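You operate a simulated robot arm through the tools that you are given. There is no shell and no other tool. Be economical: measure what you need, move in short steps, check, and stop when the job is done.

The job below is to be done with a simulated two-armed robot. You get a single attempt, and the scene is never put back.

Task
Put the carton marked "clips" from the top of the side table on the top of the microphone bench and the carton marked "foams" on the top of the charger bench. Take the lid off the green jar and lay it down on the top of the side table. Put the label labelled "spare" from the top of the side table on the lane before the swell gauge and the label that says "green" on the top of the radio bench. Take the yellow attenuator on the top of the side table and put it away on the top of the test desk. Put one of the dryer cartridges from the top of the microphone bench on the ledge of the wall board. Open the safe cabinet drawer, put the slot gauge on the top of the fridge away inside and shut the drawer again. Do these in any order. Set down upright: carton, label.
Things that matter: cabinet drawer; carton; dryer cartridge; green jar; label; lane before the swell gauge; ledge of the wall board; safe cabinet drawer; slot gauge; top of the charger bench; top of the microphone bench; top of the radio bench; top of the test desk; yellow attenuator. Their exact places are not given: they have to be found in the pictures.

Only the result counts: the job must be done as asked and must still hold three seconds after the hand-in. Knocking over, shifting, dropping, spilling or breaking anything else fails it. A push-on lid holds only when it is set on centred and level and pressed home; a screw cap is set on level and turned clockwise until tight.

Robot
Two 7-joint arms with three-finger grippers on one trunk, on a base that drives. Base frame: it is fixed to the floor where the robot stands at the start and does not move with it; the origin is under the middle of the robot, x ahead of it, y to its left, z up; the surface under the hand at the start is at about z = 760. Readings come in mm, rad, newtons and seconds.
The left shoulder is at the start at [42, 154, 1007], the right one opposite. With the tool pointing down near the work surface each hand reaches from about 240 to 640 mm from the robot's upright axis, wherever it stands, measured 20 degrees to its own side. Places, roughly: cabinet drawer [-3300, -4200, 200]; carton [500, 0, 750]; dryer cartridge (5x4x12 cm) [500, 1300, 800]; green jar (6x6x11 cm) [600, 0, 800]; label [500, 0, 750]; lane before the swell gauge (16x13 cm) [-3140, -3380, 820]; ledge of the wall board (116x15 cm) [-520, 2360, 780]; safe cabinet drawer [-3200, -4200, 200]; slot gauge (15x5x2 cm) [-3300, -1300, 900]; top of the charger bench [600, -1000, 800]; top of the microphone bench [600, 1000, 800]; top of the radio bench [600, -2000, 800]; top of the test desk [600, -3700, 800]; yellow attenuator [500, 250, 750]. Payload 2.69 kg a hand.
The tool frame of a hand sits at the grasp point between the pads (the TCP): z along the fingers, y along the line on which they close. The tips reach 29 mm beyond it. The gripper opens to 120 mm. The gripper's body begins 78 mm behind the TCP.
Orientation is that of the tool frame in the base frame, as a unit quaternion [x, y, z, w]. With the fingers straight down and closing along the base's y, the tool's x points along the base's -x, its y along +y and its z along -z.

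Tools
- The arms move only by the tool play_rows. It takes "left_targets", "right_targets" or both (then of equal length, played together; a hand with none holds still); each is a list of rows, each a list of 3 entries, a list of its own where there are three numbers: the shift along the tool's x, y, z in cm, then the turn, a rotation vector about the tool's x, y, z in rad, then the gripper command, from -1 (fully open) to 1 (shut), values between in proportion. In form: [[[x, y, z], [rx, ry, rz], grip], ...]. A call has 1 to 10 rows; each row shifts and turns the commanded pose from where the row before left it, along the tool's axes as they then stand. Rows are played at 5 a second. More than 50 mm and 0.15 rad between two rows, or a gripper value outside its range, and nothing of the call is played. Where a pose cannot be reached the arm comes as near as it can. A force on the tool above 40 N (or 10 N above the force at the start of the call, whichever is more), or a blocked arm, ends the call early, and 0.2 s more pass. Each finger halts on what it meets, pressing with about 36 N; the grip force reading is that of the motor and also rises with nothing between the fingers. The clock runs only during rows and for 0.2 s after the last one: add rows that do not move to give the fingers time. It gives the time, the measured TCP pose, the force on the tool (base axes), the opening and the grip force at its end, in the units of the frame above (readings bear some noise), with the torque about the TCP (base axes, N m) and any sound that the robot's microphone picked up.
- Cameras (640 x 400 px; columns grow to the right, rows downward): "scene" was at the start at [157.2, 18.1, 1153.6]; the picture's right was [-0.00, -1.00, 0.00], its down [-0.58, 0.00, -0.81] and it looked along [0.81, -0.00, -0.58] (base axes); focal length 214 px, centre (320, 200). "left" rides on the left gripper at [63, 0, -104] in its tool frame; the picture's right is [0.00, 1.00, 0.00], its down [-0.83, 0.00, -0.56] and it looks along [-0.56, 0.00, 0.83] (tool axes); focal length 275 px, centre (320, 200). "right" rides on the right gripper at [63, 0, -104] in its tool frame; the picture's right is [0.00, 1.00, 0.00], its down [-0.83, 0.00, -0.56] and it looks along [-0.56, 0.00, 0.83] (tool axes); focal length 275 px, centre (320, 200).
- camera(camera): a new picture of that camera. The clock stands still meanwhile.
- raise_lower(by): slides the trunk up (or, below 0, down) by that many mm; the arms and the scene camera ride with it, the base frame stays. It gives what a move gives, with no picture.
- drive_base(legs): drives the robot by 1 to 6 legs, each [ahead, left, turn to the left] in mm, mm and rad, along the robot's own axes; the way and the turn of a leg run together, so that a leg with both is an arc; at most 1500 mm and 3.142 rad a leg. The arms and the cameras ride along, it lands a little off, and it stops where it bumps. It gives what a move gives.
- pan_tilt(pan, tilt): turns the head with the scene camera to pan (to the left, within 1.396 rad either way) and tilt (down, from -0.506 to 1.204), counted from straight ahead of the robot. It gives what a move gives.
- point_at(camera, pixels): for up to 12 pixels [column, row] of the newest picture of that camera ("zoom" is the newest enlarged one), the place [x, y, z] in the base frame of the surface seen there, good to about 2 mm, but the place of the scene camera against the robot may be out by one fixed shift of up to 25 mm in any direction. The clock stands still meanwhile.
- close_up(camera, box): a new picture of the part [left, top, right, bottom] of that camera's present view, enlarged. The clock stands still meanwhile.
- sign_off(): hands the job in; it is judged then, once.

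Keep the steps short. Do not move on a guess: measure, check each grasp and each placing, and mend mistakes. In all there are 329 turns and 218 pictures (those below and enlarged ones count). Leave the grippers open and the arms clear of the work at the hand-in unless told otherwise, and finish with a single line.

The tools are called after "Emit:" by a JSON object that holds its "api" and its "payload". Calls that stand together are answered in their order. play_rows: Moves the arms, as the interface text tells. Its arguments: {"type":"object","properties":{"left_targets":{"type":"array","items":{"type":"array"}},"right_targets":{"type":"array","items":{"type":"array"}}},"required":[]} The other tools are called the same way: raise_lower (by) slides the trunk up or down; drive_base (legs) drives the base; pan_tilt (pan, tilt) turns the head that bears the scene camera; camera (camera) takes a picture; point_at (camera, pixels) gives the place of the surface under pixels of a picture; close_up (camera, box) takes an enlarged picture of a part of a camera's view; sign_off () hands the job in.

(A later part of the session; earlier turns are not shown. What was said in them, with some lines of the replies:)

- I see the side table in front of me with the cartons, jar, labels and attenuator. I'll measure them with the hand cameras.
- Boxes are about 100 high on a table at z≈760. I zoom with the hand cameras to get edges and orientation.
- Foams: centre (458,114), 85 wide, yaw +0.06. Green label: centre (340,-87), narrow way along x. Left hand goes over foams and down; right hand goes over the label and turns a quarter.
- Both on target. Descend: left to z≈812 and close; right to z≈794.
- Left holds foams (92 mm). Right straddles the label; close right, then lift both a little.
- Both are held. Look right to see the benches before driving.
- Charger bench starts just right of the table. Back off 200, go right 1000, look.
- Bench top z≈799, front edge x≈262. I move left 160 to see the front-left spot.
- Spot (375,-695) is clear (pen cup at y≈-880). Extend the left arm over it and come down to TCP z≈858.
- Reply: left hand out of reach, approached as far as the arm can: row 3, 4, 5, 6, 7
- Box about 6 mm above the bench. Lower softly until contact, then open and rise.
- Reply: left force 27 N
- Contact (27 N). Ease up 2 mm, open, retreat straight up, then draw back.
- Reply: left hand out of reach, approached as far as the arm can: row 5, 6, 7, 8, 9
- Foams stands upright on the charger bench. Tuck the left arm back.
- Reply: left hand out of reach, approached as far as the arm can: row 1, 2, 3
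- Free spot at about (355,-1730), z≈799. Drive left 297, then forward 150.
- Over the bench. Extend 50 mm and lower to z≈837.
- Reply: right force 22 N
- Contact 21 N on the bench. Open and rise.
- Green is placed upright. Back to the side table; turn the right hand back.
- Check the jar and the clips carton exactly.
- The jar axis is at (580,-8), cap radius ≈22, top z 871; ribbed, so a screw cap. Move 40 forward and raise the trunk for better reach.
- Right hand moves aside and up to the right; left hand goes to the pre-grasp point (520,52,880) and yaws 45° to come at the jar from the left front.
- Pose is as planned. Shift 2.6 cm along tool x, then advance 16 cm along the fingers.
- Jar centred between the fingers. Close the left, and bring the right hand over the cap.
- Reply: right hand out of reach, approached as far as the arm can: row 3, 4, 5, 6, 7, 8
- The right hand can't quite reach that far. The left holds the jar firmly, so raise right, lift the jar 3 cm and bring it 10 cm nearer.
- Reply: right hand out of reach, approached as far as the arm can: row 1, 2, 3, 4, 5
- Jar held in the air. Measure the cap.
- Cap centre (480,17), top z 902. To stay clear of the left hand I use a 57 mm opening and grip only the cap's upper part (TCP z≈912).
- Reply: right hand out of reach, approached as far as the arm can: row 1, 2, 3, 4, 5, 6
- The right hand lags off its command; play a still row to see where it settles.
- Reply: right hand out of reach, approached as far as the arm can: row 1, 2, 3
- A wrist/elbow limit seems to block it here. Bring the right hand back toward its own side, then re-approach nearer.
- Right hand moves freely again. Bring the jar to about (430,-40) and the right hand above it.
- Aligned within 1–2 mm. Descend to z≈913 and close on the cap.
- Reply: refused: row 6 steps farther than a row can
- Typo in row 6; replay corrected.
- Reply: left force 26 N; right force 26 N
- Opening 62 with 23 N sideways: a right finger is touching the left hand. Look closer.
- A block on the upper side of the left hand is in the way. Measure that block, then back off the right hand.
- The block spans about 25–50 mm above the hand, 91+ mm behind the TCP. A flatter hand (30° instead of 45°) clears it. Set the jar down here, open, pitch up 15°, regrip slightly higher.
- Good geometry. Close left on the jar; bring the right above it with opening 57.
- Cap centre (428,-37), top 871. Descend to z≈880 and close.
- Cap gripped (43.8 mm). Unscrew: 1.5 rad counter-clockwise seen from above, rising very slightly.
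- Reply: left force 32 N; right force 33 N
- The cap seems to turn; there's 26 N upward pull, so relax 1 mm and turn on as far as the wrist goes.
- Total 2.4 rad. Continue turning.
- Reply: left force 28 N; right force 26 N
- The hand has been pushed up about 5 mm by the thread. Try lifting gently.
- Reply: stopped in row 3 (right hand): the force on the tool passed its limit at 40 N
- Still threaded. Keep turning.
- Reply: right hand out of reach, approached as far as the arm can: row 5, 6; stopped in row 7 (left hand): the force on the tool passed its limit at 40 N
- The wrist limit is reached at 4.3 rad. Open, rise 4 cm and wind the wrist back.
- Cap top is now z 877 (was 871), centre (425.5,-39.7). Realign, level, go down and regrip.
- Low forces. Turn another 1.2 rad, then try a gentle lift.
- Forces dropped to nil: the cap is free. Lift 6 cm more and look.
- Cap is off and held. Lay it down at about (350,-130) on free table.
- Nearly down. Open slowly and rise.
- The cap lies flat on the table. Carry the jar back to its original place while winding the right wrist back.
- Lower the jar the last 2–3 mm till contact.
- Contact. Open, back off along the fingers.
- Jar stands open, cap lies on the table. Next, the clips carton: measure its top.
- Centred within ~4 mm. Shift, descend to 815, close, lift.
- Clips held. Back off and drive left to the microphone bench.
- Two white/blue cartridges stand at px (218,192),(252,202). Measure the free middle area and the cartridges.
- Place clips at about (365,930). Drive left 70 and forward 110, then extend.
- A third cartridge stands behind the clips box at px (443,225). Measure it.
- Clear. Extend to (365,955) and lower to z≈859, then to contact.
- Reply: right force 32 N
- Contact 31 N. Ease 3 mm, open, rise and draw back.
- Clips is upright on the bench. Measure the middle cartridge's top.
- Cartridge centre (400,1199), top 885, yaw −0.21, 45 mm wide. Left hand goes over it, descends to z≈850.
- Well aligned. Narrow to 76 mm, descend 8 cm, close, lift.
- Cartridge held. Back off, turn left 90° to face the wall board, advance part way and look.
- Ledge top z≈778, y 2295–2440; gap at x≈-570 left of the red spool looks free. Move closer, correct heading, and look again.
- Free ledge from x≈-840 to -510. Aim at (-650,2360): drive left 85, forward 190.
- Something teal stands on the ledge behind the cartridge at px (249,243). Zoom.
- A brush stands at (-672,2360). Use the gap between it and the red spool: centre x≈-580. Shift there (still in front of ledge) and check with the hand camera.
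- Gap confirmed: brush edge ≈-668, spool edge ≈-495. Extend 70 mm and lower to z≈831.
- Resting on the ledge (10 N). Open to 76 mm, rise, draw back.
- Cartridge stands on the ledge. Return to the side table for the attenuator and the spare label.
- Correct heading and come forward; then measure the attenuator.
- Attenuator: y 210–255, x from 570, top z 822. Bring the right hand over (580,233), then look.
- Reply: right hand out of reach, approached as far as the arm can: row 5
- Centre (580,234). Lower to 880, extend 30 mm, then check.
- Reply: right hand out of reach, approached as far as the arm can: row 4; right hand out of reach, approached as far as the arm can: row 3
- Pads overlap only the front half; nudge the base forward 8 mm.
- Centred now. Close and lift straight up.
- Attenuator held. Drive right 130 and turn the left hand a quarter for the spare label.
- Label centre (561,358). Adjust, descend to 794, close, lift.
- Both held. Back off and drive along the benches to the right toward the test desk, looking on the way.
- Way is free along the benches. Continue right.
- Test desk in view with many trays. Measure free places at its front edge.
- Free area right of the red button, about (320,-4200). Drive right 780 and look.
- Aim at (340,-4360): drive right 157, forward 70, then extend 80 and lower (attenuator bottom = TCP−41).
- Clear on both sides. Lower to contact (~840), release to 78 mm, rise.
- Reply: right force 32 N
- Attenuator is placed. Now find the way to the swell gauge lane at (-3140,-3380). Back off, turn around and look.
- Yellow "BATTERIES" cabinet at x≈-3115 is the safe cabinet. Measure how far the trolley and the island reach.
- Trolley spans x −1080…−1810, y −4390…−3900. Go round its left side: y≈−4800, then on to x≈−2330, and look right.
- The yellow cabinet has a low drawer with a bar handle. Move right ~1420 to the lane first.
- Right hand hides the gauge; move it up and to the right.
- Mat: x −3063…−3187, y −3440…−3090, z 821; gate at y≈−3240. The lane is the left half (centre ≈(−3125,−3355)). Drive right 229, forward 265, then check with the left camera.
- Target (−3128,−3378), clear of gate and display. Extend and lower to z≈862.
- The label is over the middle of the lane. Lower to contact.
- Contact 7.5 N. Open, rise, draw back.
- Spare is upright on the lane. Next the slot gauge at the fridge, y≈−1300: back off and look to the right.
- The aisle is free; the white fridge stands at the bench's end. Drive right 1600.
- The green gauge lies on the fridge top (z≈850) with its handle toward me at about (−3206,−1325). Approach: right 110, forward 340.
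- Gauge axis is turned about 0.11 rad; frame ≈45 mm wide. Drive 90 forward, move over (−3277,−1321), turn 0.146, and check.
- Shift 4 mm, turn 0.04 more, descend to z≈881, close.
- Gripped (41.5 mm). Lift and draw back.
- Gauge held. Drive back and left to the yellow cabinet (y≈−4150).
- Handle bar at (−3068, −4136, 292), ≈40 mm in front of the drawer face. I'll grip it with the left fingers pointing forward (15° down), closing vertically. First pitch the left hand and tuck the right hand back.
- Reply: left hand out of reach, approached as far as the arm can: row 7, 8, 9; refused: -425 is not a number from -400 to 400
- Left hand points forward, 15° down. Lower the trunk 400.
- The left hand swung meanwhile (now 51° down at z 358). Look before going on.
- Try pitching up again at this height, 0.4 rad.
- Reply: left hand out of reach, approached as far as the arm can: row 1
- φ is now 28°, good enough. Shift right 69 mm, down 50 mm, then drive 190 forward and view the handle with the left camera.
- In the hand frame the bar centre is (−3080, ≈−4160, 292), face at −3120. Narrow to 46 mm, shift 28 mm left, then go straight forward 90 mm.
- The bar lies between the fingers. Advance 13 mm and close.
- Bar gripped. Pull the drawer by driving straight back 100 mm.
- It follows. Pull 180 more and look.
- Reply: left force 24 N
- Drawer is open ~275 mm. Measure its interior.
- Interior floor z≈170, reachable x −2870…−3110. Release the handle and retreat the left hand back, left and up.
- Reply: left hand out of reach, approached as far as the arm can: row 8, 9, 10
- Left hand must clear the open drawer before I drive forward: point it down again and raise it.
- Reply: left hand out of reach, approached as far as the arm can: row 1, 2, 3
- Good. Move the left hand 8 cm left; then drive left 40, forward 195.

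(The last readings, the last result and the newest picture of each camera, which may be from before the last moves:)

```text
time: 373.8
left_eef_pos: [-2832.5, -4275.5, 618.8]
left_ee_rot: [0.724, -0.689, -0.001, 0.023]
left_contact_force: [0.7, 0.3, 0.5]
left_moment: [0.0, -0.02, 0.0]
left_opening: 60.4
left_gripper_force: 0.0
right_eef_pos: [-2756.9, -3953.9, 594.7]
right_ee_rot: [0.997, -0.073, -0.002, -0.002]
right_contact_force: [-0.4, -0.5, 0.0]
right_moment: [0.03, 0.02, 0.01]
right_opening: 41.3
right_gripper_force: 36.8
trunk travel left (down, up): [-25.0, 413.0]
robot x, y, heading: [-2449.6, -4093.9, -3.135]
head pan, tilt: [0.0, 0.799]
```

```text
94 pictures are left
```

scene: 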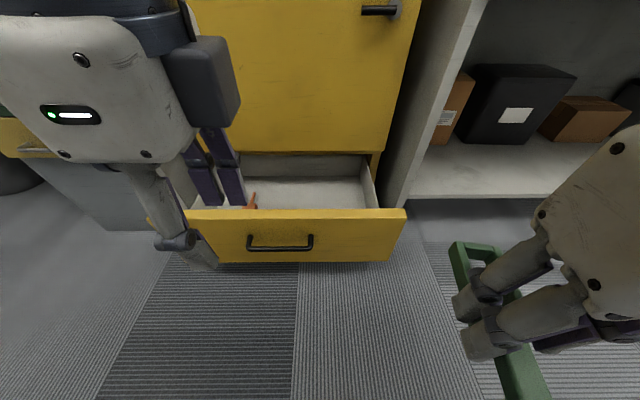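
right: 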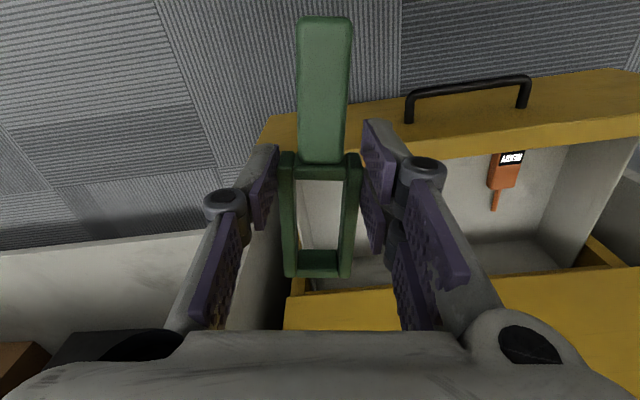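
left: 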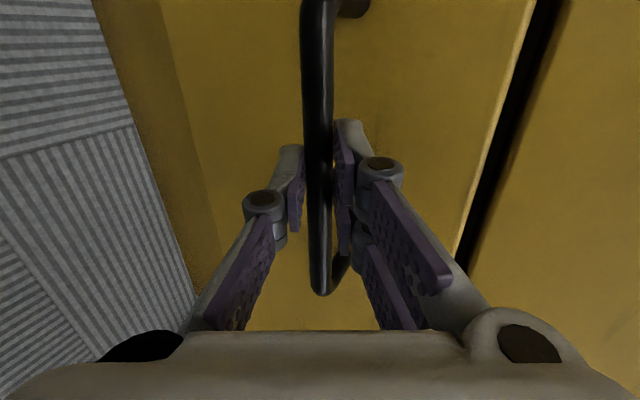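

Emit:
{"api": "point_at", "payload": {"camera": "right", "pixels": [[275, 125], [268, 150], [300, 280], [326, 200], [450, 190], [600, 160], [520, 250], [460, 120], [505, 175], [400, 300], [295, 195]]}}

```text
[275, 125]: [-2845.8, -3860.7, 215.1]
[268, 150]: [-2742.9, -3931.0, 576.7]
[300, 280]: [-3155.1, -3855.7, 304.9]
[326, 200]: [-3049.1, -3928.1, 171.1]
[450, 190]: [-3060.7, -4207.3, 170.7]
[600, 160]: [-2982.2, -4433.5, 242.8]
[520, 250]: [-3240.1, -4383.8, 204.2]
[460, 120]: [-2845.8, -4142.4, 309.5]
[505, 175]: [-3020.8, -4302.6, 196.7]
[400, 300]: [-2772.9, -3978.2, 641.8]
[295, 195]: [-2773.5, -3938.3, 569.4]
```

Target TCP (−2998,−4010). Move over it at this height first.

Emit:
{"api": "play_rows", "payload": {"right_targets": [[[-3.84, 1.51, 0], [0, 0, 0], 1], [[-3.84, 1.51, 0], [0, 0, 0], 1], [[-3.84, 1.51, 0], [0, 0, 0], 1], [[-3.84, 1.51, 0], [0, 0, 0], 1], [[-3.84, 1.51, 0], [0, 0, 0], 1], [[-3.84, 1.51, 0], [0, 0, 0], 1], [[0, 0, 4], [0, 0, 0], 1], [[0, 0, 4], [0, 0, 0], 1], [[0, 0, 0], [0, 0, 0], 1]]}}

Emit:
{"api": "camera", "payload": {"camera": "scene"}}

```text
time: 375.8
left_eef_pos: [-2833.2, -4275.8, 618.8]
left_ee_rot: [0.724, -0.69, 0.0, 0.023]
left_contact_force: [0.2, 1.1, 0.0]
left_moment: [0.0, -0.02, 0.01]
left_opening: 59.9
left_gripper_force: 0.0
right_eef_pos: [-2997.5, -4010.1, 512.9]
right_ee_rot: [0.997, -0.072, -0.002, -0.001]
right_contact_force: [0.6, 0.3, -0.4]
right_moment: [0.01, 0.02, 0.01]
right_opening: 41.2
right_gripper_force: 35.5
trunk travel left (down, up): [-25.0, 413.0]
robot x, y, heading: [-2454.6, -4099.1, -3.138]
head pan, tilt: [0.0, 0.799]
```

```text
93 pictures are left
```

scene: 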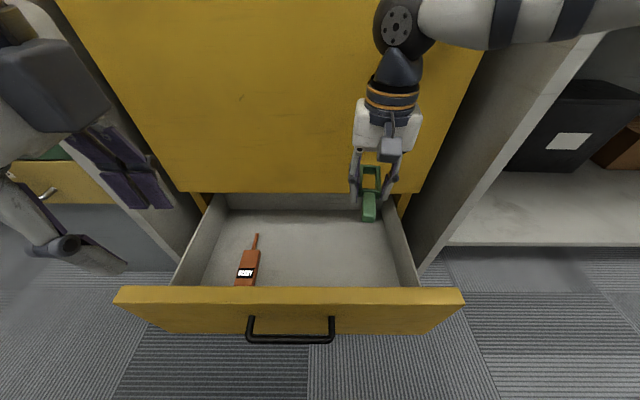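

Over the drawer. Descend to z≈300 and check.

Emit:
{"api": "play_rows", "payload": {"right_targets": [[[0, 0, 4], [0, 0, 0], 1], [[0, 0, 4], [0, 0, 0], 1], [[0, 0, 4], [0, 0, 0], 1], [[0, 0, 4], [0, 0, 0], 1], [[0, 0, 4], [0, 0, 0], 1], [[0, 0, 1.3], [0, 0, 0], 1], [[0, 0, 0], [0, 0, 0], 1]]}}

Emit:
{"api": "camera", "payload": {"camera": "scene"}}

Emit:
{"api": "camera", "payload": {"camera": "right"}}

```text
time: 377.4
left_eef_pos: [-2832.7, -4275.4, 618.5]
left_ee_rot: [0.724, -0.689, -0.001, 0.022]
left_contact_force: [0.1, 0.0, 0.3]
left_moment: [0.03, 0.0, -0.01]
left_opening: 60.0
left_gripper_force: 0.1
right_eef_pos: [-2998.5, -4009.7, 299.3]
right_ee_rot: [0.997, -0.073, -0.002, -0.001]
right_contact_force: [0.3, -0.2, -0.6]
right_moment: [0.0, 0.01, -0.01]
right_opening: 41.1
right_gripper_force: 36.4
trunk travel left (down, up): [-25.0, 413.0]
robot x, y, heading: [-2453.5, -4095.0, -3.136]
head pan, tilt: [0.0, 0.799]
```

```text
92 pictures are left
```

scene: 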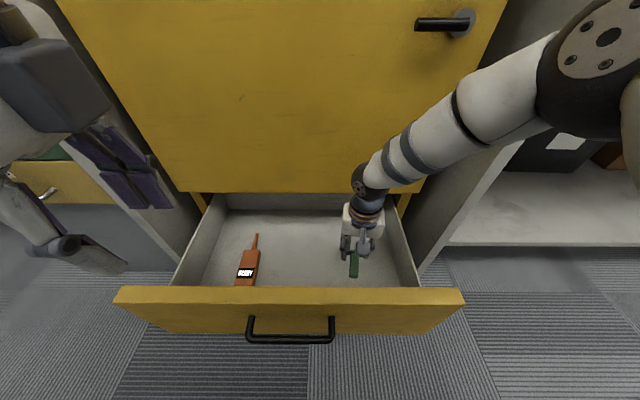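

```text
91 pictures are left
```

right: 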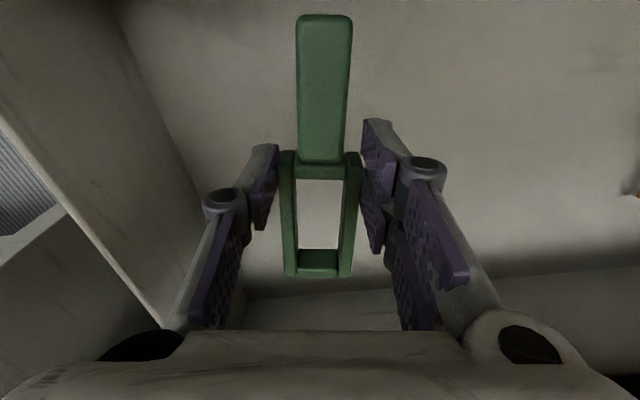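

Clear all round. Lower to z≈208, then to contact.

Emit:
{"api": "play_rows", "payload": {"right_targets": [[[0, 0, 3], [0, 0, 0], 1], [[0, 0, 3], [0, 0, 0], 1], [[0, 0, 2.5], [0, 0, 0], 1], [[0, 0, 0.6], [0, 0, 0], 1], [[0, 0, 0], [0, 0, 0], 1]]}}

Emit:
{"api": "play_rows", "payload": {"right_targets": [[[0, 0, 0.2], [0, 0, 0], 1], [[0, 0, 0.2], [0, 0, 0], 1], [[0, 0, 0.1], [0, 0, 0], 1], [[0, 0, 0], [0, 0, 0], 1]]}}

```text
time: 378.6
left_eef_pos: [-2833.2, -4275.7, 619.6]
left_ee_rot: [0.724, -0.689, 0.0, 0.023]
left_contact_force: [-0.2, -0.2, 0.2]
left_moment: [0.0, -0.01, 0.0]
left_opening: 60.1
left_gripper_force: 0.1
right_eef_pos: [-2998.0, -4007.9, 209.9]
right_ee_rot: [0.997, -0.073, -0.001, -0.001]
right_contact_force: [0.1, 0.4, -0.5]
right_moment: [-0.03, 0.03, 0.04]
right_opening: 41.3
right_gripper_force: 36.2
trunk travel left (down, up): [-25.0, 413.0]
robot x, y, heading: [-2450.1, -4094.2, -3.134]
head pan, tilt: [0.0, 0.799]
```

```text
time: 379.6
left_eef_pos: [-2833.8, -4277.0, 618.2]
left_ee_rot: [0.724, -0.69, -0.002, 0.022]
left_contact_force: [-0.6, 0.2, 0.2]
left_moment: [0.01, 0.02, 0.05]
left_opening: 60.0
left_gripper_force: 0.1
right_eef_pos: [-3000.5, -4008.7, 205.3]
right_ee_rot: [0.997, -0.072, -0.001, -0.001]
right_contact_force: [-0.6, 0.6, -0.5]
right_moment: [-0.02, 0.02, -0.02]
right_opening: 41.3
right_gripper_force: 35.9
trunk travel left (down, up): [-25.0, 413.0]
robot x, y, heading: [-2453.3, -4097.3, -3.136]
head pan, tilt: [0.0, 0.799]
```

Emit:
{"api": "play_rows", "payload": {"right_targets": [[[0, 0, 0.15], [0, 0, 0], 1], [[0, 0, 0.15], [0, 0, 0], 1], [[0, 0, 0], [0, 0, 0], 1]]}}

```text
time: 380.4
left_eef_pos: [-2832.4, -4275.1, 620.0]
left_ee_rot: [0.724, -0.69, -0.002, 0.022]
left_contact_force: [0.0, -0.8, -1.0]
left_moment: [0.01, 0.0, 0.0]
left_opening: 60.2
left_gripper_force: 0.2
right_eef_pos: [-2999.6, -4009.0, 203.4]
right_ee_rot: [0.997, -0.072, -0.004, 0.0]
right_contact_force: [-0.4, -1.8, 15.5]
right_moment: [0.1, 0.91, 0.05]
right_opening: 41.1
right_gripper_force: 35.7
trunk travel left (down, up): [-25.0, 413.0]
robot x, y, heading: [-2449.0, -4097.6, -3.137]
head pan, tilt: [0.0, 0.799]
```

Contact. Open to ~75 mm and rise straight out.

Emit:
{"api": "play_rows", "payload": {"right_targets": [[[0, 0, -0.1], [0, 0, 0], 0.1], [[0, 0, 0], [0, 0, 0], -0.25], [[0, 0, 0], [0, 0, 0], -0.25], [[0, 0, -3], [0, 0, 0], -0.25], [[0, 0, -4], [0, 0, 0], -0.25], [[0, 0, -4], [0, 0, 0], -0.25], [[0, 0, -4], [0, 0, 0], -0.25], [[0, 0, -4], [0, 0, 0], -0.25], [[0, 0, -4], [0, 0, 0], -0.25], [[0, 0, -4], [0, 0, 0], -0.25]]}}

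Emit:
{"api": "play_rows", "payload": {"right_targets": [[[0, 0, -4], [0, 0, 0], -1], [[0, 0, -4], [0, 0, 0], -1], [[4, 0, -3], [0, 0, 0], -1], [[4, -2, 0], [0, 0, 0], -1], [[4, -2, 0], [0, 0, 0], -1], [[4, -2, 0], [0, 0, 0], -1], [[4, -2, 0], [0, 0, 0], -1], [[0, 0, 0], [0, 0, 0], -1]]}}

Emit:
{"api": "camera", "payload": {"camera": "scene"}}

```text
time: 382.6
left_eef_pos: [-2832.4, -4275.4, 618.4]
left_ee_rot: [0.724, -0.689, 0.0, 0.023]
left_contact_force: [0.3, 0.2, -0.3]
left_moment: [0.0, -0.01, -0.01]
left_opening: 60.3
left_gripper_force: 0.1
right_eef_pos: [-2995.6, -4011.8, 476.4]
right_ee_rot: [0.997, -0.072, -0.002, 0.0]
right_contact_force: [0.6, 0.4, 0.6]
right_moment: [-0.02, 0.0, 0.0]
right_opening: 75.1
right_gripper_force: 0.0
trunk travel left (down, up): [-25.0, 413.0]
robot x, y, heading: [-2450.2, -4093.2, -3.136]
head pan, tilt: [0.0, 0.799]
```

```text
time: 384.4
left_eef_pos: [-2832.7, -4274.6, 619.1]
left_ee_rot: [0.724, -0.689, 0.0, 0.022]
left_contact_force: [0.2, -0.7, -0.7]
left_moment: [-0.01, 0.01, -0.03]
left_opening: 59.9
left_gripper_force: 0.1
right_eef_pos: [-2785.8, -3960.0, 579.3]
right_ee_rot: [0.997, -0.072, -0.002, -0.001]
right_contact_force: [-0.1, -0.6, 0.5]
right_moment: [-0.01, -0.01, -0.01]
right_opening: 120.1
right_gripper_force: 0.1
trunk travel left (down, up): [-25.0, 413.0]
robot x, y, heading: [-2452.8, -4096.4, -3.136]
head pan, tilt: [0.0, 0.799]
```

```text
90 pictures are left
```

scene: 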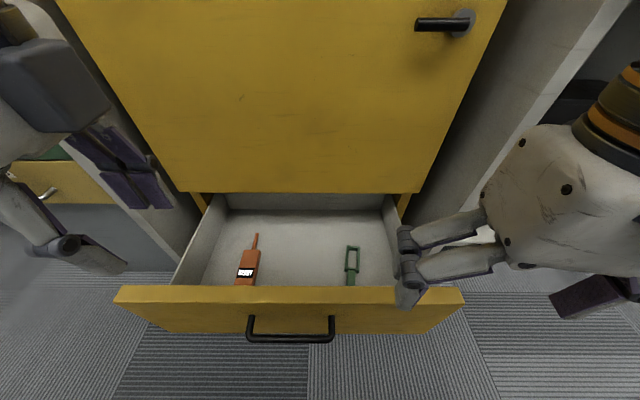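

Gauge lies in the drawer. To shut: back up, re-grip the handle with the left hand pitched forward, and drive forward.

Emit:
{"api": "drive_base", "payload": {"legs": [[-200, 0, 0], [0, -40, 0]]}}

Emit:
{"api": "play_rows", "payload": {"left_targets": [[[-3.5, 0, 4], [0, 0, 0], 0], [[-3.5, 0, 4], [0, 0, 0], 0], [[0, 0, 4], [0, 0, 0], 0], [[0, 0, 4], [0, 0, 0], 0], [[0, 0, 4], [0, 0, 0], 0], [[0, 0, 0], [-0.14, 0, 0], 0], [[0, 0, 0], [-0.14, 0, 0], 0], [[0, 0, 0], [-0.14, 0, 0], 0], [[0, 0, 0], [-0.14, 0, 0], 0], [[0, 0, 0], [0, 0, 0], 0]]}}

Emit:
{"api": "play_rows", "payload": {"left_targets": [[[0, 0, 0], [-0.14, 0, 0], 0.23], [[0, 0, 0], [-0.14, 0, 0], 0.23], [[0, 0, 0], [-0.14, 0, 0], 0.23], [[0, 0, 0], [-0.07, 0, 0], 0.23], [[0, 0, 0], [0, 0, 0], 0.23]]}}

Emit:
{"api": "camera", "payload": {"camera": "left"}}

```text
time: 386.6
left_eef_pos: [-2630.7, -4233.4, 618.4]
left_ee_rot: [0.722, -0.691, -0.001, 0.023]
left_contact_force: [0.2, -0.1, 0.3]
left_moment: [0.03, -0.03, 0.02]
left_opening: 60.0
left_gripper_force: 0.1
right_eef_pos: [-2582.6, -3918.5, 580.5]
right_ee_rot: [0.997, -0.074, -0.001, -0.001]
right_contact_force: [-0.3, -0.1, 0.4]
right_moment: [0.04, 0.0, 0.0]
right_opening: 120.0
right_gripper_force: 0.1
trunk travel left (down, up): [-25.0, 413.0]
robot x, y, heading: [-2248.0, -4053.0, -3.145]
head pan, tilt: [0.0, 0.799]
```

```text
refused: row 1 steps farther than a row can; nothing moved
```

```text
time: 387.8
left_eef_pos: [-2633.6, -4231.0, 622.8]
left_ee_rot: [0.695, -0.671, -0.167, 0.196]
left_contact_force: [-0.5, -0.6, 0.0]
left_moment: [0.01, -0.01, 0.02]
left_opening: 46.3
left_gripper_force: 0.1
left hand out of reach, approached as far as the arm can: row 4
right_eef_pos: [-2582.1, -3917.3, 579.8]
right_ee_rot: [0.997, -0.074, -0.002, -0.001]
right_contact_force: [0.0, 0.0, -0.5]
right_moment: [0.0, -0.01, 0.03]
right_opening: 120.1
right_gripper_force: 0.1
trunk travel left (down, up): [-25.0, 413.0]
robot x, y, heading: [-2246.4, -4055.8, -3.143]
head pan, tilt: [0.0, 0.799]
```

```text
89 pictures are left
```

left: 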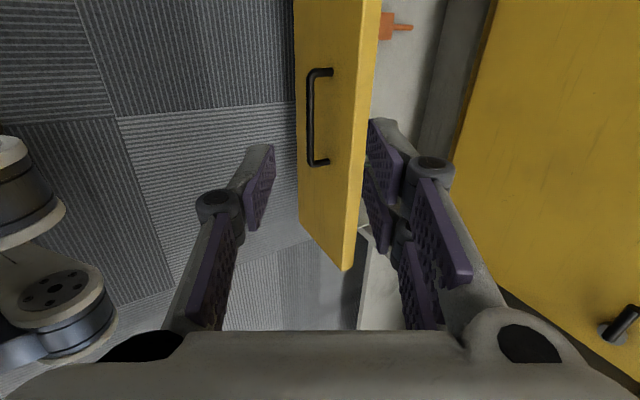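

One call was refused, but the hand is now pitched to 60°. Move it down 22 cm and right 7 cm, then pitch on.

Emit:
{"api": "play_rows", "payload": {"left_targets": [[[-1.36, -2.2, 3.86], [0, 0, 0], 0.23], [[-1.36, -2.2, 3.86], [0, 0, 0], 0.23], [[-1.36, -2.2, 3.86], [0, 0, 0], 0.23], [[-1.36, -2.2, 3.86], [0, 0, 0], 0.23], [[-1.36, -2.2, 3.86], [0, 0, 0], 0.23], [[0, 0, 0], [-0.14, 0, 0], 0.23], [[0, 0, 0], [-0.14, 0, 0], 0.23], [[0, 0, 0], [-0.14, 0, 0], 0.23], [[0, 0, 0], [-0.14, 0, 0], 0.23], [[0, 0, 0], [0, 0, 0], 0.23]]}}

Emit:
{"api": "camera", "payload": {"camera": "left"}}

```text
time: 390.0
left_eef_pos: [-2691.5, -4137.5, 416.8]
left_ee_rot: [0.613, -0.597, -0.349, 0.382]
left_contact_force: [0.0, -1.1, 0.1]
left_moment: [0.01, 0.0, 0.02]
left_opening: 46.4
left_gripper_force: 0.2
left hand out of reach, approached as far as the arm can: row 1, 2, 3, 6, 7, 8
right_eef_pos: [-2582.4, -3917.4, 579.2]
right_ee_rot: [0.997, -0.074, -0.001, -0.002]
right_contact_force: [-0.3, -0.4, 0.6]
right_moment: [-0.03, 0.03, 0.0]
right_opening: 120.0
right_gripper_force: 0.0
trunk travel left (down, up): [-25.0, 413.0]
robot x, y, heading: [-2247.7, -4056.5, -3.142]
head pan, tilt: [0.0, 0.799]
```

```text
88 pictures are left
```

left: 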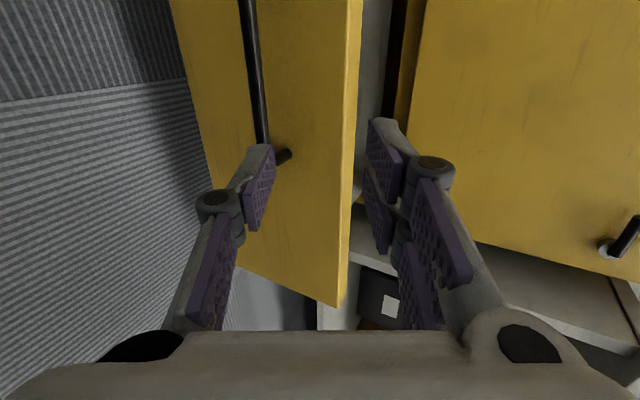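

Emit:
{"api": "point_at", "payload": {"camera": "left", "pixels": [[252, 40], [258, 90], [262, 130], [248, 8], [305, 60], [348, 100]]}}

```text
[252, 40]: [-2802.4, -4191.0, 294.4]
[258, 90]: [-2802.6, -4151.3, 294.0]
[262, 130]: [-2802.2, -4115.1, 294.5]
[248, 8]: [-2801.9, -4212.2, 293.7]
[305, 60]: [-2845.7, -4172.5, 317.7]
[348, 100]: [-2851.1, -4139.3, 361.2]
```

Bar centre ≈(−2807, y, 292). Go down to z≈299 first, then check.

Emit:
{"api": "play_rows", "payload": {"left_targets": [[[0.75, -3.46, 1.85], [0, 0, 0], 0.23], [[0.75, -3.46, 1.85], [0, 0, 0], 0.23], [[0.75, -3.46, 1.85], [0, 0, 0], 0.23], [[0, 0, 0], [0, 0, 0], 0.23]]}}

```text
time: 391.0
left_eef_pos: [-2691.4, -4161.7, 293.7]
left_ee_rot: [0.614, -0.598, -0.347, 0.381]
left_contact_force: [-0.1, 0.2, 0.4]
left_moment: [-0.03, -0.01, -0.01]
left_opening: 46.4
left_gripper_force: 0.2
right_eef_pos: [-2581.7, -3917.0, 580.1]
right_ee_rot: [0.997, -0.073, 0.0, -0.002]
right_contact_force: [0.1, -0.3, -0.1]
right_moment: [-0.03, 0.04, 0.02]
right_opening: 120.2
right_gripper_force: 0.1
trunk travel left (down, up): [-25.0, 413.0]
robot x, y, heading: [-2251.5, -4056.3, -3.139]
head pan, tilt: [0.0, 0.799]
```

Raise 5 mm, forward 80, view.

Emit:
{"api": "play_rows", "payload": {"left_targets": [[[0, 0.47, -0.25], [0, 0, 0], 0.23], [[0, 1.3, 2.4], [0, 0, 0], 0.23], [[0, 1.3, 2.4], [0, 0, 0], 0.23], [[0, 1.2, 2.2], [0, 0, 0], 0.23], [[0, 0, 0], [0, 0, 0], 0.23]]}}

Emit:
{"api": "camera", "payload": {"camera": "left"}}

```text
time: 392.2
left_eef_pos: [-2770.1, -4165.6, 304.2]
left_ee_rot: [0.614, -0.598, -0.347, 0.381]
left_contact_force: [0.0, 0.4, -0.2]
left_moment: [0.02, -0.01, 0.03]
left_opening: 46.1
left_gripper_force: 0.1
right_eef_pos: [-2581.7, -3918.5, 580.7]
right_ee_rot: [0.997, -0.074, -0.002, -0.001]
right_contact_force: [-1.0, 0.6, 0.0]
right_moment: [0.01, 0.02, 0.0]
right_opening: 119.8
right_gripper_force: 0.1
trunk travel left (down, up): [-25.0, 413.0]
robot x, y, heading: [-2248.4, -4056.6, -3.136]
head pan, tilt: [0.0, 0.799]
```

```text
87 pictures are left
```

left: 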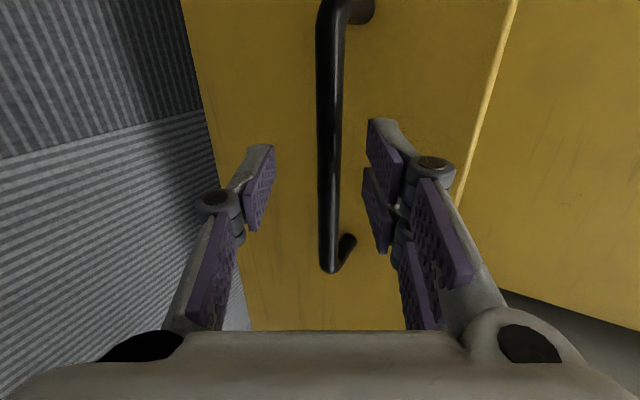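

Bar between the fingers. Advance 24 mm, close.

Emit:
{"api": "play_rows", "payload": {"left_targets": [[[0, 0.78, 2.3], [0, 0, 0], 0.23], [[0, 0, 0], [0, 0, 0], 0.23], [[0, 0, 0], [0, 0, 0], 1], [[0, 0, 0], [0, 0, 0], 1], [[0, 0, 0], [0, 0, 0], 1]]}}

Emit:
{"api": "camera", "payload": {"camera": "left"}}

```text
time: 393.4
left_eef_pos: [-2794.6, -4167.1, 299.0]
left_ee_rot: [0.616, -0.6, -0.345, 0.377]
left_contact_force: [1.2, 1.2, -36.0]
left_moment: [0.46, -0.52, 0.32]
left_opening: 13.4
left_gripper_force: 40.2
right_eef_pos: [-2583.4, -3917.3, 579.3]
right_ee_rot: [0.997, -0.074, 0.0, 0.0]
right_contact_force: [0.1, 0.0, -0.3]
right_moment: [0.0, 0.0, 0.01]
right_opening: 120.0
right_gripper_force: 0.0
trunk travel left (down, up): [-25.0, 413.0]
robot x, y, heading: [-2248.4, -4055.6, -3.141]
head pan, tilt: [0.0, 0.799]
```

```text
86 pictures are left
```

left: 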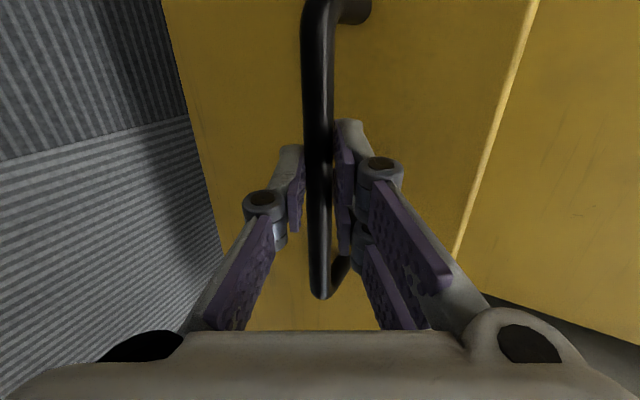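

Gripped; relieve the vertical load, then drive forward 250 to push it nearly shut.

Emit:
{"api": "play_rows", "payload": {"left_targets": [[[0, -0.3, 0.15], [0, 0, 0], 1], [[0, 0, 0], [0, 0, 0], 1]]}}

Emit:
{"api": "drive_base", "payload": {"legs": [[250, 0, 0]]}}

```text
time: 394.0
left_eef_pos: [-2795.1, -4167.5, 298.5]
left_ee_rot: [0.614, -0.598, -0.348, 0.38]
left_contact_force: [-0.6, 4.1, -15.1]
left_moment: [0.46, -0.24, 0.46]
left_opening: 13.6
left_gripper_force: 39.7
right_eef_pos: [-2582.5, -3916.0, 579.8]
right_ee_rot: [0.997, -0.075, -0.001, 0.0]
right_contact_force: [0.4, 0.3, -0.6]
right_moment: [-0.01, 0.0, -0.02]
right_opening: 120.3
right_gripper_force: 0.0
trunk travel left (down, up): [-25.0, 413.0]
robot x, y, heading: [-2249.6, -4055.2, -3.139]
head pan, tilt: [0.0, 0.799]
```

```text
time: 395.8
left_eef_pos: [-3040.0, -4167.8, 298.2]
left_ee_rot: [0.614, -0.598, -0.346, 0.382]
left_contact_force: [1.0, -35.1, -2.0]
left_moment: [0.56, 0.02, 0.47]
left_opening: 13.4
left_gripper_force: 40.5
right_eef_pos: [-2825.0, -3915.6, 579.6]
right_ee_rot: [0.997, -0.078, -0.002, -0.001]
right_contact_force: [-0.2, 1.0, -0.5]
right_moment: [0.02, -0.03, 0.03]
right_opening: 120.0
right_gripper_force: 0.1
trunk travel left (down, up): [-25.0, 413.0]
robot x, y, heading: [-2493.7, -4054.4, 3.139]
head pan, tilt: [0.0, 0.799]
```

27 mm left. Push on with the arm in small steps.

Emit:
{"api": "play_rows", "payload": {"left_targets": [[[0.2, 0.47, 0.88], [0, 0, 0], 1], [[0, 0.47, 0.88], [0, 0, 0], 1], [[0, 0.35, 0.65], [0, 0, 0], 1], [[0, 0, 0], [0, 0, 0], 1]]}}

```text
time: 396.8
left_eef_pos: [-3066.9, -4166.0, 298.4]
left_ee_rot: [0.612, -0.6, -0.348, 0.379]
left_contact_force: [8.1, 30.5, -3.6]
left_moment: [0.81, -0.11, 0.12]
left_opening: 13.7
left_gripper_force: 39.3
right_eef_pos: [-2825.1, -3913.9, 580.0]
right_ee_rot: [0.997, -0.078, -0.002, -0.001]
right_contact_force: [0.4, 0.5, -0.1]
right_moment: [-0.01, 0.02, 0.01]
right_opening: 120.2
right_gripper_force: 0.0
trunk travel left (down, up): [-25.0, 413.0]
robot x, y, heading: [-2492.6, -4053.6, 3.14]
head pan, tilt: [0.0, 0.799]
```

Back at the closed position; push 3 mm more to be sure, then release.

Emit:
{"api": "play_rows", "payload": {"left_targets": [[[-0.1, 0.14, 0.27], [0, 0, 0], 1], [[0, 0.1, 0.2], [0, 0, 0], 1], [[0, 0, 0], [0, 0, 0], 1]]}}

Emit:
{"api": "camera", "payload": {"camera": "scene"}}

```text
time: 397.5
left_eef_pos: [-3068.5, -4168.8, 297.0]
left_ee_rot: [0.616, -0.598, -0.345, 0.38]
left_contact_force: [5.6, 0.1, 5.6]
left_moment: [0.56, 0.06, 0.34]
left_opening: 13.6
left_gripper_force: 39.5
right_eef_pos: [-2823.7, -3915.9, 579.1]
right_ee_rot: [0.997, -0.078, -0.001, 0.0]
right_contact_force: [-0.4, -0.3, -0.7]
right_moment: [-0.01, -0.02, -0.01]
right_opening: 120.2
right_gripper_force: 0.0
trunk travel left (down, up): [-25.0, 413.0]
robot x, y, heading: [-2494.9, -4056.8, 3.138]
head pan, tilt: [0.0, 0.799]
stopped in row 3 (left hand): the force on the tool passed its limit at 42 N (the readings are from after the stop); the commanded pose is now the measured one
```

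```text
85 pictures are left
```

scene: 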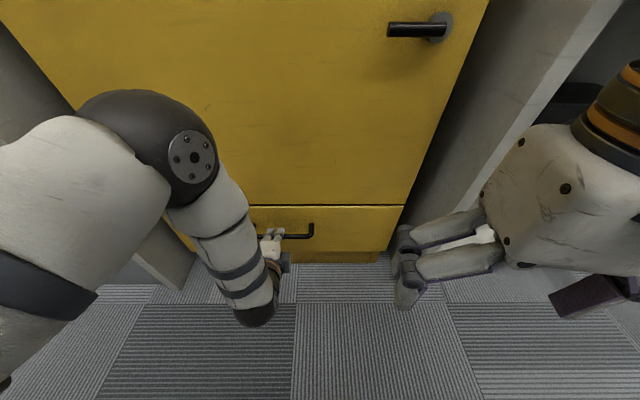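

Firm stop: it is shut. Open the fingers and back off by driving straight back.

Emit:
{"api": "play_rows", "payload": {"left_targets": [[[0, 0, 0], [0, 0, 0], 0.2], [[0, 0, 0], [0, 0, 0], 0.2], [[0, 0, 0], [0, 0, 0], 0.2], [[0, -0.94, -1.76], [0, 0, 0], 0.2], [[0, -1.4, -2.6], [0, 0, 0], 0.2], [[0, -1.4, -2.6], [0, 0, 0], 0.2], [[0, 0, 0], [0, 0, 0], -1]]}}

Emit:
{"api": "drive_base", "payload": {"legs": [[-200, 0, 0]]}}

Emit:
{"api": "camera", "payload": {"camera": "scene"}}

```text
time: 399.1
left_eef_pos: [-2989.7, -4165.5, 296.9]
left_ee_rot: [0.615, -0.599, -0.343, 0.38]
left_contact_force: [0.6, 0.5, -0.2]
left_moment: [0.0, 0.0, 0.0]
left_opening: 119.7
left_gripper_force: 0.1
right_eef_pos: [-2824.9, -3916.0, 579.7]
right_ee_rot: [0.997, -0.077, -0.001, -0.001]
right_contact_force: [-0.4, 1.0, 1.5]
right_moment: [-0.03, -0.01, 0.0]
right_opening: 120.0
right_gripper_force: 0.1
trunk travel left (down, up): [-25.0, 413.0]
robot x, y, heading: [-2495.6, -4056.1, 3.141]
head pan, tilt: [0.0, 0.799]
```

```text
time: 400.7
left_eef_pos: [-2789.3, -4167.8, 297.1]
left_ee_rot: [0.616, -0.598, -0.343, 0.38]
left_contact_force: [-0.9, 0.2, -1.2]
left_moment: [0.03, 0.01, 0.04]
left_opening: 119.8
left_gripper_force: 0.0
right_eef_pos: [-2627.0, -3915.0, 579.7]
right_ee_rot: [0.997, -0.076, -0.002, -0.001]
right_contact_force: [0.1, 0.1, 0.1]
right_moment: [-0.01, -0.01, 0.03]
right_opening: 119.9
right_gripper_force: 0.0
trunk travel left (down, up): [-25.0, 413.0]
robot x, y, heading: [-2294.8, -4054.1, 3.14]
head pan, tilt: [0.0, 0.799]
```

```text
84 pictures are left
```

scene: 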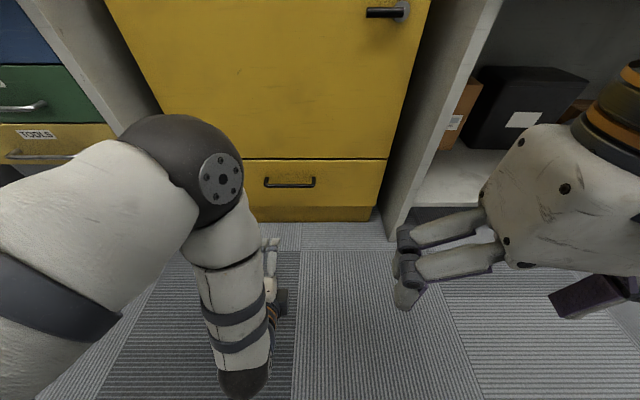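

Emit:
{"api": "point_at", "payload": {"camera": "scene", "pixels": [[345, 175], [345, 140], [350, 165], [260, 190]]}}

```text
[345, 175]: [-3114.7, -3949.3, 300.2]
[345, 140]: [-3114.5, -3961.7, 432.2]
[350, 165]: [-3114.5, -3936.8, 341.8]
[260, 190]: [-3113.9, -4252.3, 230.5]
```

The drawer face is flush with the door, at x≈−3114. Everything is placed, both grippers are open and the arms are clear, so I hand in.

Emit:
{"api": "sign_off", "payload": {}}

```text
The job is handed in.
```

All the tasks are done and handed in: both cartons, both labels, the attenuator, the dryer cartridge and the jar lid are placed, and the slot gauge is in the shut safe cabinet drawer.
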